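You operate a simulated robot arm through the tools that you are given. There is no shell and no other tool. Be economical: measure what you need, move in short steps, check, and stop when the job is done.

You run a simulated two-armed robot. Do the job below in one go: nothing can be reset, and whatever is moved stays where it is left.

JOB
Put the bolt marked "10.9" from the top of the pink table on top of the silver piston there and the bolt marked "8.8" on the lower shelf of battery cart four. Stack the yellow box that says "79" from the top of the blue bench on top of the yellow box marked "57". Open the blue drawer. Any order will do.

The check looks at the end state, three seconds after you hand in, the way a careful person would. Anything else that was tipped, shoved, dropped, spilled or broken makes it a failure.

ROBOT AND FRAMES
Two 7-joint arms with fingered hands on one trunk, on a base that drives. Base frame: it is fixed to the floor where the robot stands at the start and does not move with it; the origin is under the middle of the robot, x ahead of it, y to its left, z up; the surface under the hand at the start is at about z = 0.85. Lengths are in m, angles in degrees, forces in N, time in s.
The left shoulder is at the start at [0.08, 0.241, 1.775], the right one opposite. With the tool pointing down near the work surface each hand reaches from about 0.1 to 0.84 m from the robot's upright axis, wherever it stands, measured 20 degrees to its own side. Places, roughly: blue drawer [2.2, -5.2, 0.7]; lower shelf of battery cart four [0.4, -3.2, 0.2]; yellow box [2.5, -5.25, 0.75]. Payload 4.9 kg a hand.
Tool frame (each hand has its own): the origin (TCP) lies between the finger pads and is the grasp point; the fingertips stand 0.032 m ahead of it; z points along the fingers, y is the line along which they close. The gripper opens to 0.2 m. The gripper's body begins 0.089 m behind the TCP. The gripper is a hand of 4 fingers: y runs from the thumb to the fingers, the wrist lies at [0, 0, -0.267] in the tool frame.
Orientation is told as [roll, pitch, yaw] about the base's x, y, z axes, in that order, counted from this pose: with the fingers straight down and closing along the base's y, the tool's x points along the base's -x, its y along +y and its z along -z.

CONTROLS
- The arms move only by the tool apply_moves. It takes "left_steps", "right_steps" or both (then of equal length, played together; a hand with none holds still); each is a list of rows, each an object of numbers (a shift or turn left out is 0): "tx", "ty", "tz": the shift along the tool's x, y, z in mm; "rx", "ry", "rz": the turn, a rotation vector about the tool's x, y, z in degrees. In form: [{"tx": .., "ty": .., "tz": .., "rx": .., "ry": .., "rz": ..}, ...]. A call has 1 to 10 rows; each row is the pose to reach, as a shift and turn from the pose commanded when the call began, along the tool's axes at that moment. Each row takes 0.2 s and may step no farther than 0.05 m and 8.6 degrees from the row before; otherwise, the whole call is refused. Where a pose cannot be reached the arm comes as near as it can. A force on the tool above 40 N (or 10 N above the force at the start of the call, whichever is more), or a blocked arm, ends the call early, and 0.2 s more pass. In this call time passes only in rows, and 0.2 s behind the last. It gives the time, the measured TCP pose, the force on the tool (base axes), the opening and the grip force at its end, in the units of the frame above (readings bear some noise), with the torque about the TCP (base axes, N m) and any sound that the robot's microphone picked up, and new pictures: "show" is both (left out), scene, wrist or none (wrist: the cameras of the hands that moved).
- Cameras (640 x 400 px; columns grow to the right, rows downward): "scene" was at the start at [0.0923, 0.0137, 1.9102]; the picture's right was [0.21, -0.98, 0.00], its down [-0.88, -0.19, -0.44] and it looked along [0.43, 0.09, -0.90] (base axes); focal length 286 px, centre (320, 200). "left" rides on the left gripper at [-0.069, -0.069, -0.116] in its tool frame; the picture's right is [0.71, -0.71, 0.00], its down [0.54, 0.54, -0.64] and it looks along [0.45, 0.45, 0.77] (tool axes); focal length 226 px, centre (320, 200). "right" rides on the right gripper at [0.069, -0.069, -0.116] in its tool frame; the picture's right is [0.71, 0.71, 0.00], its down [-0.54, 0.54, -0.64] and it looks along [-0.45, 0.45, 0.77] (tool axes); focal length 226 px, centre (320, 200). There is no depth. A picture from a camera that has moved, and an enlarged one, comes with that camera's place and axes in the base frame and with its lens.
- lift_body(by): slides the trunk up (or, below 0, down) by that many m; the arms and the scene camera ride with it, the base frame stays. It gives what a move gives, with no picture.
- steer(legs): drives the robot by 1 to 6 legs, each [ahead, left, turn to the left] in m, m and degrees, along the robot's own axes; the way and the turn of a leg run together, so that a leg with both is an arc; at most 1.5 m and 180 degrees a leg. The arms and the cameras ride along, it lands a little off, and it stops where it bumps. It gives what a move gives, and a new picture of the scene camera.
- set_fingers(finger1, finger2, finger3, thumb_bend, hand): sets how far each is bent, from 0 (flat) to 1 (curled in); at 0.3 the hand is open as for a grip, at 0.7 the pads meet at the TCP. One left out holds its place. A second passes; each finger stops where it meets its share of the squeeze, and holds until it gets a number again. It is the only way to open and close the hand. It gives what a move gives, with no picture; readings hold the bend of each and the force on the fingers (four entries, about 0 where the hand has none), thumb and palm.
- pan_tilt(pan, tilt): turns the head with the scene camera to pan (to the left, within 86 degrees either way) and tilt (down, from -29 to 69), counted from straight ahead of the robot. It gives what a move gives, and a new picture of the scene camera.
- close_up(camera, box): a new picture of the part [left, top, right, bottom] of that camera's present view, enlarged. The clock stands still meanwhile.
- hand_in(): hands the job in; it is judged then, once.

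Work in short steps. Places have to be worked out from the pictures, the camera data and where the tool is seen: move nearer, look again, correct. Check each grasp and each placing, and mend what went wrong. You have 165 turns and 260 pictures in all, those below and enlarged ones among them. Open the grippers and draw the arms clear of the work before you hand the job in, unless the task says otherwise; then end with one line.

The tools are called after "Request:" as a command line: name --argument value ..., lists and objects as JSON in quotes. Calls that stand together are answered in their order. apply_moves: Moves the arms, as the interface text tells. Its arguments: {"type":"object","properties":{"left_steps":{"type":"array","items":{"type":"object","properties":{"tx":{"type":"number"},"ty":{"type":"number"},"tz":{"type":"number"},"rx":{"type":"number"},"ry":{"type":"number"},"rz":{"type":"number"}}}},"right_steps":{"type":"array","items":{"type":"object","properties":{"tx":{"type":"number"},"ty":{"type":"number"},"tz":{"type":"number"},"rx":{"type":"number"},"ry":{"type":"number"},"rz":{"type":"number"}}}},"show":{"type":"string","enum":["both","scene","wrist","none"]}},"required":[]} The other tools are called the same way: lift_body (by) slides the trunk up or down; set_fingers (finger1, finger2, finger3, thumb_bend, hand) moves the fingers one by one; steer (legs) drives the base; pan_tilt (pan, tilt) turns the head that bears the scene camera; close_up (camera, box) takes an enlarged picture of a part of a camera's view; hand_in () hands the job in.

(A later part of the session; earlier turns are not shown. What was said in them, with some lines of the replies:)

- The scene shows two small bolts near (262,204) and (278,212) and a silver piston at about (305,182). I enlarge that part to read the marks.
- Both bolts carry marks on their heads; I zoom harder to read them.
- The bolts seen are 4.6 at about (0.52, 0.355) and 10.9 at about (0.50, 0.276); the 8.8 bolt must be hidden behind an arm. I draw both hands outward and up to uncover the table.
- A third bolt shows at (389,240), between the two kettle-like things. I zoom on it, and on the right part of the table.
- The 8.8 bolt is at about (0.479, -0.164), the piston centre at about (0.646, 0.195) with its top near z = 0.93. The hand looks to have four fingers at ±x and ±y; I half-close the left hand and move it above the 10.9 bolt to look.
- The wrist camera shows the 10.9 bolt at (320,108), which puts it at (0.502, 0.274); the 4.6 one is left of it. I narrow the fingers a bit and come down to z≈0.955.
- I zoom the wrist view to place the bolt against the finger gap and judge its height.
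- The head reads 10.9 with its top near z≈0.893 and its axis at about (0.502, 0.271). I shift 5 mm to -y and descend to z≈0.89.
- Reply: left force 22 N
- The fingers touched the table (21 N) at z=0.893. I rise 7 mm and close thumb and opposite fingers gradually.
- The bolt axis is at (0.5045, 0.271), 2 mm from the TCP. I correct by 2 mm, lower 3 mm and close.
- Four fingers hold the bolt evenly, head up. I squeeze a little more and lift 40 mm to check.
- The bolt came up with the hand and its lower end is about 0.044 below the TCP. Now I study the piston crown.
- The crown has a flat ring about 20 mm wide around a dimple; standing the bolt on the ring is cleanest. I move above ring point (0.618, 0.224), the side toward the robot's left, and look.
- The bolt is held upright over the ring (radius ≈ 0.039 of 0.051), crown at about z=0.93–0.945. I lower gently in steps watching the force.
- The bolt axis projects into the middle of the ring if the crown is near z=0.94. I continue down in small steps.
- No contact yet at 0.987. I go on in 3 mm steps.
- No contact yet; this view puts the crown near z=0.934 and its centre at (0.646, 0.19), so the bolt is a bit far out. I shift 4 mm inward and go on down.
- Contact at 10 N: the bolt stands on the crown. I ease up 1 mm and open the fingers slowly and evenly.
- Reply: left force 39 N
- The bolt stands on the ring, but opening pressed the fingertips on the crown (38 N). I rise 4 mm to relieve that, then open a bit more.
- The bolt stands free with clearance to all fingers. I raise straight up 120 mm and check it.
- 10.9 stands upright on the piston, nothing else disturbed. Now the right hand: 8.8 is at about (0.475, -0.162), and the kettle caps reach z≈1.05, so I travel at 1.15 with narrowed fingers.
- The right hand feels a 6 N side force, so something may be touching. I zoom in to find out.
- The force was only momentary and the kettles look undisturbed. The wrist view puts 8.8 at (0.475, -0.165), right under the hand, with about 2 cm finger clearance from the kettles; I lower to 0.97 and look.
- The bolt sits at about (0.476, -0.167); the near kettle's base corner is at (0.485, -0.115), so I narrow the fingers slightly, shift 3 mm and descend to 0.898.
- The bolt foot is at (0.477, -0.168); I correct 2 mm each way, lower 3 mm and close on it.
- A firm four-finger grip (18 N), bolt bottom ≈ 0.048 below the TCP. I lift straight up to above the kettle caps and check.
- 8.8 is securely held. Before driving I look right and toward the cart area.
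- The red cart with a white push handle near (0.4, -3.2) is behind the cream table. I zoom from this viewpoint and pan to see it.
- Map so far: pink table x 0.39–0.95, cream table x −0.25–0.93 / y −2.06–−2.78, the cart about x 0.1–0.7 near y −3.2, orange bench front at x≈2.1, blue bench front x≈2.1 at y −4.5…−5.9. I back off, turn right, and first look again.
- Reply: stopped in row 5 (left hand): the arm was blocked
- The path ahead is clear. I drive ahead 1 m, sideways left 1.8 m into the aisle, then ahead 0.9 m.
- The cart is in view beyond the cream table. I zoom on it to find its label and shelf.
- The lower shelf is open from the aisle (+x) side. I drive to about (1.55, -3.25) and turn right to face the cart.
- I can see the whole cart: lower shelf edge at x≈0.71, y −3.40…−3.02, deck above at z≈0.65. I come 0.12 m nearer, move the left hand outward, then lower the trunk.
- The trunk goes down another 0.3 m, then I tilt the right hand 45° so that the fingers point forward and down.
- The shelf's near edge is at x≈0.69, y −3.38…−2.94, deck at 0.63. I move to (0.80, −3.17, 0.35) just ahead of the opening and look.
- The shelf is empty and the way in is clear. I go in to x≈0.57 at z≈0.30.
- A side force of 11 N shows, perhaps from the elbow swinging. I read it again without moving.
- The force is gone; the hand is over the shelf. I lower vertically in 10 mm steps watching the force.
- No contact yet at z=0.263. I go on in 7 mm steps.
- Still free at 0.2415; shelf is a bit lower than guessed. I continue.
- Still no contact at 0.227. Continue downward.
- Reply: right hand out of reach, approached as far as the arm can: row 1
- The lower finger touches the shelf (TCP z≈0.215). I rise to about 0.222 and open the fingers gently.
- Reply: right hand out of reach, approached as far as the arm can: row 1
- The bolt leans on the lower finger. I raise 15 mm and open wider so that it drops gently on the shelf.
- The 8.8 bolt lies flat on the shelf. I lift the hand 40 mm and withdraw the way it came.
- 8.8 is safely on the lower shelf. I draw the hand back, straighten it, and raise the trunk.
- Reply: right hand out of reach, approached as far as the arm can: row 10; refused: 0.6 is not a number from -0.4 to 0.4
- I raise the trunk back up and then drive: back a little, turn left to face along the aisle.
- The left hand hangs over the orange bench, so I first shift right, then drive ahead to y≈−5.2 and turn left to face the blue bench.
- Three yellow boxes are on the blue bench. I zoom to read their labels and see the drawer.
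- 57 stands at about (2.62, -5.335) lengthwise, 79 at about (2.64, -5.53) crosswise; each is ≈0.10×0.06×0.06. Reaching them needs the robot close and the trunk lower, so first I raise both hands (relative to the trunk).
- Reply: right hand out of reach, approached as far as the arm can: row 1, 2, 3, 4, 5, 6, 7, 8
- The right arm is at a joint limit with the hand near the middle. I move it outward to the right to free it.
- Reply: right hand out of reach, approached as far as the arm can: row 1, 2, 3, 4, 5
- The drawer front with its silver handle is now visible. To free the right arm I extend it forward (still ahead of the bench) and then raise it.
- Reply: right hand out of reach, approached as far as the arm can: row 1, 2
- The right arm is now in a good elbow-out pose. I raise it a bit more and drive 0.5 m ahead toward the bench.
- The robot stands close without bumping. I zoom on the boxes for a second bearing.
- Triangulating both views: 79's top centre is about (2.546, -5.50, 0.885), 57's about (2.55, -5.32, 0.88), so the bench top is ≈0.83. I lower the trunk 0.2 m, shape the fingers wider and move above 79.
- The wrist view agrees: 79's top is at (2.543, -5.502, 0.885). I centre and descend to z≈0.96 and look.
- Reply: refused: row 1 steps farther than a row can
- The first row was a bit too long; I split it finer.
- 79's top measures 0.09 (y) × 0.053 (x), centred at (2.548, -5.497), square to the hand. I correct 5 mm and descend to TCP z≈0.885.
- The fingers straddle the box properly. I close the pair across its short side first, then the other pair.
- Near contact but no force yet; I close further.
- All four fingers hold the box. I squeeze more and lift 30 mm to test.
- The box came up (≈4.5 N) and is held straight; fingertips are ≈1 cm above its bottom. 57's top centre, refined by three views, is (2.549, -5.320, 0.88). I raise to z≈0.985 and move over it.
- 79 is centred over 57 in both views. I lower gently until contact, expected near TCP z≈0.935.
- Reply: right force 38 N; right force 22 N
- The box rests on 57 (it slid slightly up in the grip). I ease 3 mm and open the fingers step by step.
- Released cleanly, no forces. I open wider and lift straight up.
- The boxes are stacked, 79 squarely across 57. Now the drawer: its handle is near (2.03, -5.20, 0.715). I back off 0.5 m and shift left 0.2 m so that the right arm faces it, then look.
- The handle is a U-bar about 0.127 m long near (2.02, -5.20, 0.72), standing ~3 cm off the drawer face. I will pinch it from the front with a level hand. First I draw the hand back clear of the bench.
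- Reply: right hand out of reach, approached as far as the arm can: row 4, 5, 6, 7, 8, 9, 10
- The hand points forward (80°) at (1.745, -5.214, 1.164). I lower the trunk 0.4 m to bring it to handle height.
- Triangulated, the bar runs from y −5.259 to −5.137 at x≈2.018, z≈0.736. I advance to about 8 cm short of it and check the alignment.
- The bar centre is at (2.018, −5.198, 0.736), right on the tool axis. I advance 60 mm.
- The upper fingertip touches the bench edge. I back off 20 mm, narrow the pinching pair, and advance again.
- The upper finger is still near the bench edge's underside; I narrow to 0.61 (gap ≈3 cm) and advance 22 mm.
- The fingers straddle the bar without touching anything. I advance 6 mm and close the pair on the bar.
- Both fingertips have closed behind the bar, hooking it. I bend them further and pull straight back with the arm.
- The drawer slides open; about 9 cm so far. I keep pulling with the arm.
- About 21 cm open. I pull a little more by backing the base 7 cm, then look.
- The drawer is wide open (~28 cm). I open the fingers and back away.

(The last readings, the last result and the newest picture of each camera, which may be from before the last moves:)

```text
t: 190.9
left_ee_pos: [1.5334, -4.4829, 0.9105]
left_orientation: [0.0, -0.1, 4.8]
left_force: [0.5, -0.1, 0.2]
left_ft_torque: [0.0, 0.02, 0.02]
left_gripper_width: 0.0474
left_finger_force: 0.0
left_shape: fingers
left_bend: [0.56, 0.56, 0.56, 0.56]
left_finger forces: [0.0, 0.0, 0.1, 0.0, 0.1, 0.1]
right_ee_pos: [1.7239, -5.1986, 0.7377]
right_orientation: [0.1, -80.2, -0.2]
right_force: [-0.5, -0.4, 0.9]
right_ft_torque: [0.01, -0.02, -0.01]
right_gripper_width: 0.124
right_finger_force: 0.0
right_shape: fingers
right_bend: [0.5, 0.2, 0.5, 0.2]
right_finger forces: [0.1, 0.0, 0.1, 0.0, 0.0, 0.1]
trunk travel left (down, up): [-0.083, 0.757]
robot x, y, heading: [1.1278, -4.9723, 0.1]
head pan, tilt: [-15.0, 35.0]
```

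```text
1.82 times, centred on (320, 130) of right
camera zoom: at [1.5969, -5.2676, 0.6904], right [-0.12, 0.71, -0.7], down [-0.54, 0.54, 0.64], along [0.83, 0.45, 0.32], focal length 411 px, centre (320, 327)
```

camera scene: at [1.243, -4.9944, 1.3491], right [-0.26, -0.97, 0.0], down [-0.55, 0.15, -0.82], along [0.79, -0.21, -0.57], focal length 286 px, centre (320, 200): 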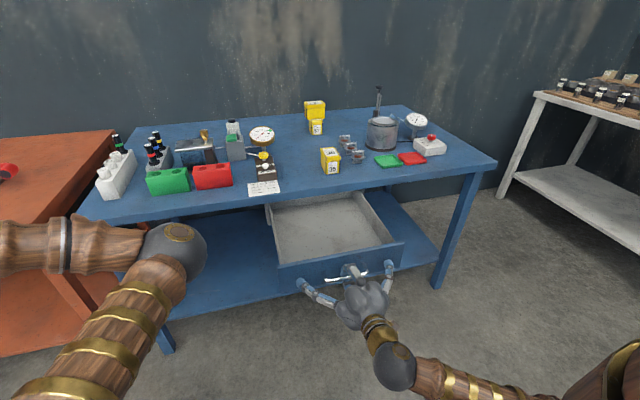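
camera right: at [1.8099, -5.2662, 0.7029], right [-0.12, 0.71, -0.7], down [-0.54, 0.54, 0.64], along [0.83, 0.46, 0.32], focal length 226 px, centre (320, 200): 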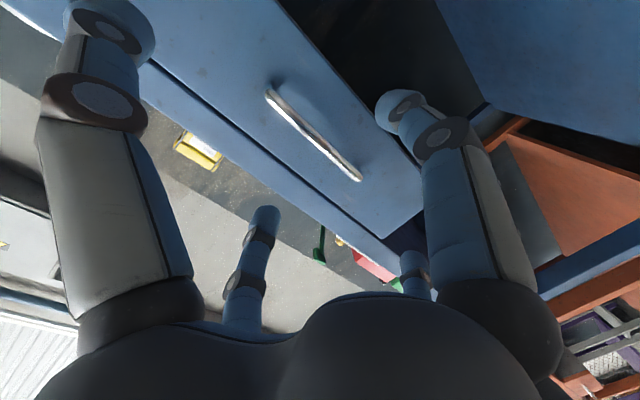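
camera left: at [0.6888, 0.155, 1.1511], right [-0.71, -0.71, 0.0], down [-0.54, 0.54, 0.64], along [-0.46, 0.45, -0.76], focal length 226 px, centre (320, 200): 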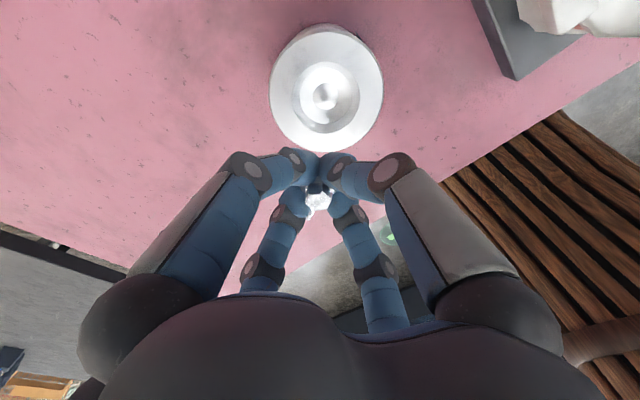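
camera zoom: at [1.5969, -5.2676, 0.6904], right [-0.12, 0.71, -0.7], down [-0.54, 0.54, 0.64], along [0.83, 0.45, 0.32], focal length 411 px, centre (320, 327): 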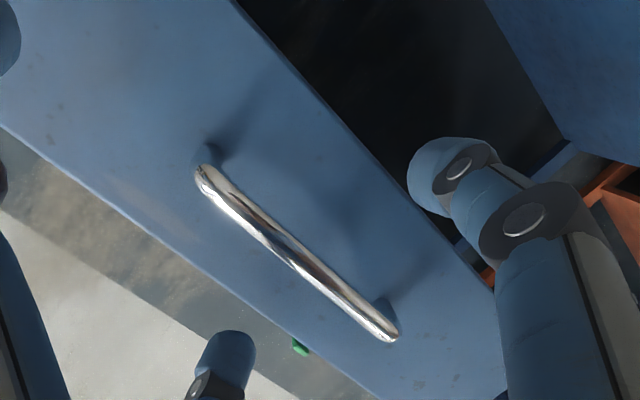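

The bar is free between the fingers. I back the base away 0.45 m and look at the result.

Request:
steer --legs '[[-0.45, 0, 0]]'

Request:
close_up --camera "scene" --box '[180, 90, 480, 290]'

```text
t: 193.6
left_ee_pos: [1.0758, -4.4844, 0.9105]
left_orientation: [0.0, 0.0, 5.0]
left_force: [0.6, 0.0, 0.7]
left_ft_torque: [-0.03, -0.02, -0.02]
left_gripper_width: 0.0471
left_finger_force: 0.1
left_shape: fingers
left_bend: [0.56, 0.56, 0.56, 0.56]
left_finger forces: [0.0, 0.1, 0.1, 0.0, 0.1, 0.1]
right_ee_pos: [1.2684, -5.1987, 0.738]
right_orientation: [0.3, -80.3, 0.0]
right_force: [-0.7, -0.3, -0.4]
right_ft_torque: [-0.01, 0.03, 0.02]
right_gripper_width: 0.1244
right_finger_force: 0.1
right_shape: fingers
right_bend: [0.5, 0.2, 0.5, 0.2]
right_finger forces: [0.0, 0.1, 0.0, 0.0, 0.0, 0.0]
trunk travel left (down, up): [-0.083, 0.757]
robot x, y, heading: [0.6723, -4.9718, 0.4]
head pan, tilt: [-15.0, 35.0]
camera scene: at [0.7891, -4.9955, 1.349], right [-0.25, -0.97, 0.0], down [-0.55, 0.15, -0.82], along [0.79, -0.21, -0.57], focal length 286 px, centre (320, 200)
```

scene: 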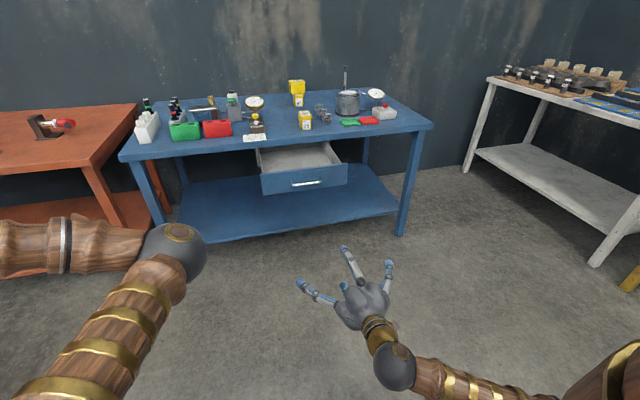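

```text
2.00 times, centred on (330, 190) of scene
camera zoom: at [0.7891, -4.9955, 1.349], right [-0.25, -0.97, 0.0], down [-0.55, 0.15, -0.82], along [0.79, -0.21, -0.57], focal length 571 px, centre (300, 220)
```

zoom: 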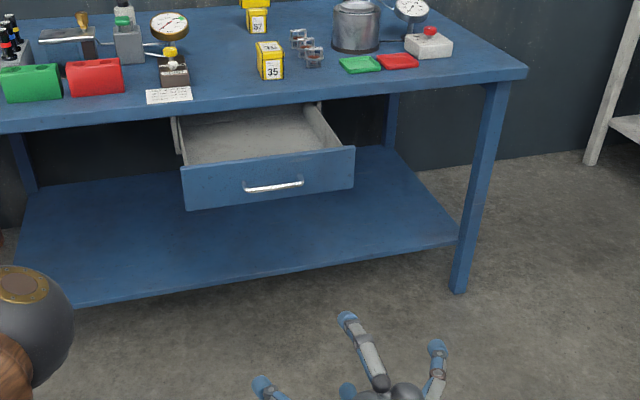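

The drawer is open, the stack stands, and nothing else has moved. I open both hands before handing in.

Request:
set_fingers --hand "right" --finger1 0.3 --finger2 0.3 --finger3 0.3 --thumb_bend 0.3

Request:
set_fingers --hand "left" --finger1 0.3 --finger2 0.3 --finger3 0.3 --thumb_bend 0.3

Request:
pan_tilt --pan 80 --tilt 20

```text
t: 194.6
left_ee_pos: [1.0772, -4.4834, 0.9105]
left_orientation: [0.0, -0.1, 5.0]
left_force: [0.6, 0.1, -0.7]
left_ft_torque: [-0.01, -0.02, -0.02]
left_gripper_width: 0.0476
left_finger_force: 0.0
left_shape: fingers
left_bend: [0.56, 0.56, 0.56, 0.56]
left_finger forces: [0.1, 0.0, 0.1, 0.1, 0.0, 0.0]
right_ee_pos: [1.2698, -5.1987, 0.7371]
right_orientation: [0.2, -80.1, 0.1]
right_force: [-0.7, -0.4, 0.2]
right_ft_torque: [-0.04, 0.01, 0.0]
right_gripper_width: 0.14
right_finger_force: 0.0
right_shape: fingers
right_bend: [0.3, 0.3, 0.3, 0.3]
right_finger forces: [0.0, 0.0, 0.0, 0.0, 0.0, 0.1]
trunk travel left (down, up): [-0.083, 0.757]
robot x, y, heading: [0.6731, -4.9714, 0.4]
head pan, tilt: [-15.0, 35.0]
```

```text
t: 195.6
left_ee_pos: [1.0768, -4.4833, 0.9098]
left_orientation: [-0.1, 0.0, 5.0]
left_force: [-0.3, -0.6, 0.4]
left_ft_torque: [0.01, -0.01, 0.01]
left_gripper_width: 0.1395
left_finger_force: 0.1
left_shape: fingers
left_bend: [0.3, 0.3, 0.3, 0.3]
left_finger forces: [0.0, 0.1, 0.0, 0.1, 0.0, 0.0]
right_ee_pos: [1.2701, -5.198, 0.7362]
right_orientation: [0.1, -80.3, 0.2]
right_force: [-0.4, -0.3, -0.4]
right_ft_torque: [-0.01, 0.05, -0.01]
right_gripper_width: 0.1398
right_finger_force: 0.0
right_shape: fingers
right_bend: [0.3, 0.3, 0.3, 0.3]
right_finger forces: [0.1, 0.0, 0.0, 0.0, 0.1, 0.1]
trunk travel left (down, up): [-0.083, 0.757]
robot x, y, heading: [0.67, -4.9742, 0.4]
head pan, tilt: [-15.0, 35.0]
```

```text
t: 197.3
left_ee_pos: [1.0764, -4.4842, 0.911]
left_orientation: [0.0, 0.1, 4.9]
left_force: [-0.8, -0.3, 0.6]
left_ft_torque: [0.01, 0.0, 0.04]
left_gripper_width: 0.1401
left_finger_force: 0.0
left_shape: fingers
left_bend: [0.3, 0.3, 0.3, 0.3]
left_finger forces: [0.0, 0.1, 0.0, 0.0, 0.0, 0.1]
right_ee_pos: [1.2689, -5.1984, 0.7374]
right_orientation: [0.3, -80.2, 0.1]
right_force: [-0.1, 0.4, 0.1]
right_ft_torque: [-0.02, 0.02, 0.03]
right_gripper_width: 0.1402
right_finger_force: 0.0
right_shape: fingers
right_bend: [0.3, 0.3, 0.3, 0.3]
right_finger forces: [0.0, 0.1, 0.0, 0.0, 0.1, 0.0]
trunk travel left (down, up): [-0.083, 0.757]
robot x, y, heading: [0.6736, -4.9737, 0.4]
head pan, tilt: [80.0, 20.0]
camera scene: at [0.7204, -4.8814, 1.3728], right [0.99, -0.17, 0.0], down [-0.06, -0.34, -0.94], along [0.16, 0.93, -0.34], focal length 286 px, centre (320, 200)
```

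scene: 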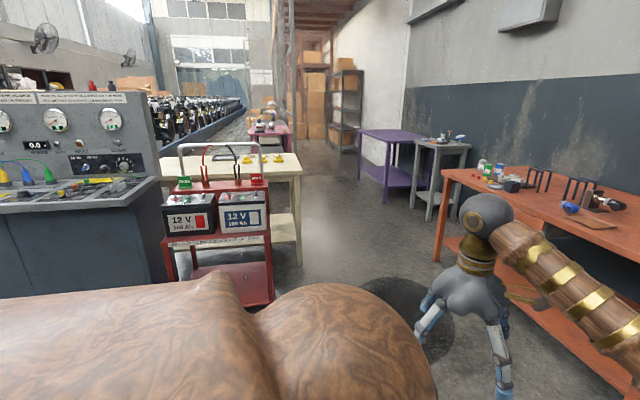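

The cart is upright; I zoom in for a last check of the bolt and the cart's label.

Request:
close_up --camera "scene" --box '[150, 130, 310, 310]'

```text
2.22 times, centred on (230, 220) of scene
camera zoom: at [0.7204, -4.8814, 1.3728], right [0.99, -0.17, 0.0], down [-0.06, -0.34, -0.94], along [0.16, 0.93, -0.34], focal length 635 px, centre (520, 156)
```

zoom: 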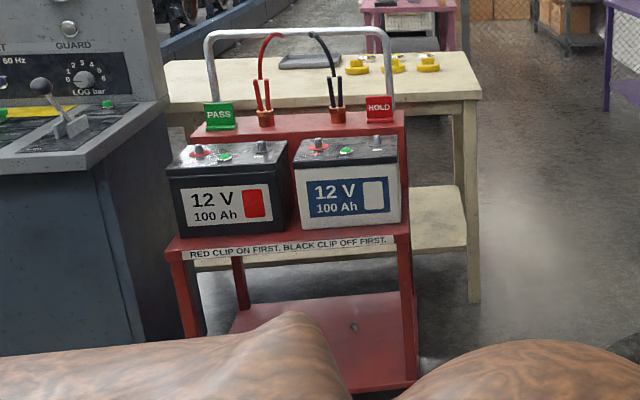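

The bolt is on the lower shelf of the cart, and everything stands as it should. I hand in.

Request:
hand_in

```text
The job is handed in.
```

I finished all four parts and handed the job in: the 10.9 bolt stands on the piston, the 8.8 bolt lies on the cart's lower shelf, box 79 sits crosswise on box 57, and the blue drawer is open about 28 cm. I picked the cart by its given position because I saw no number on it.
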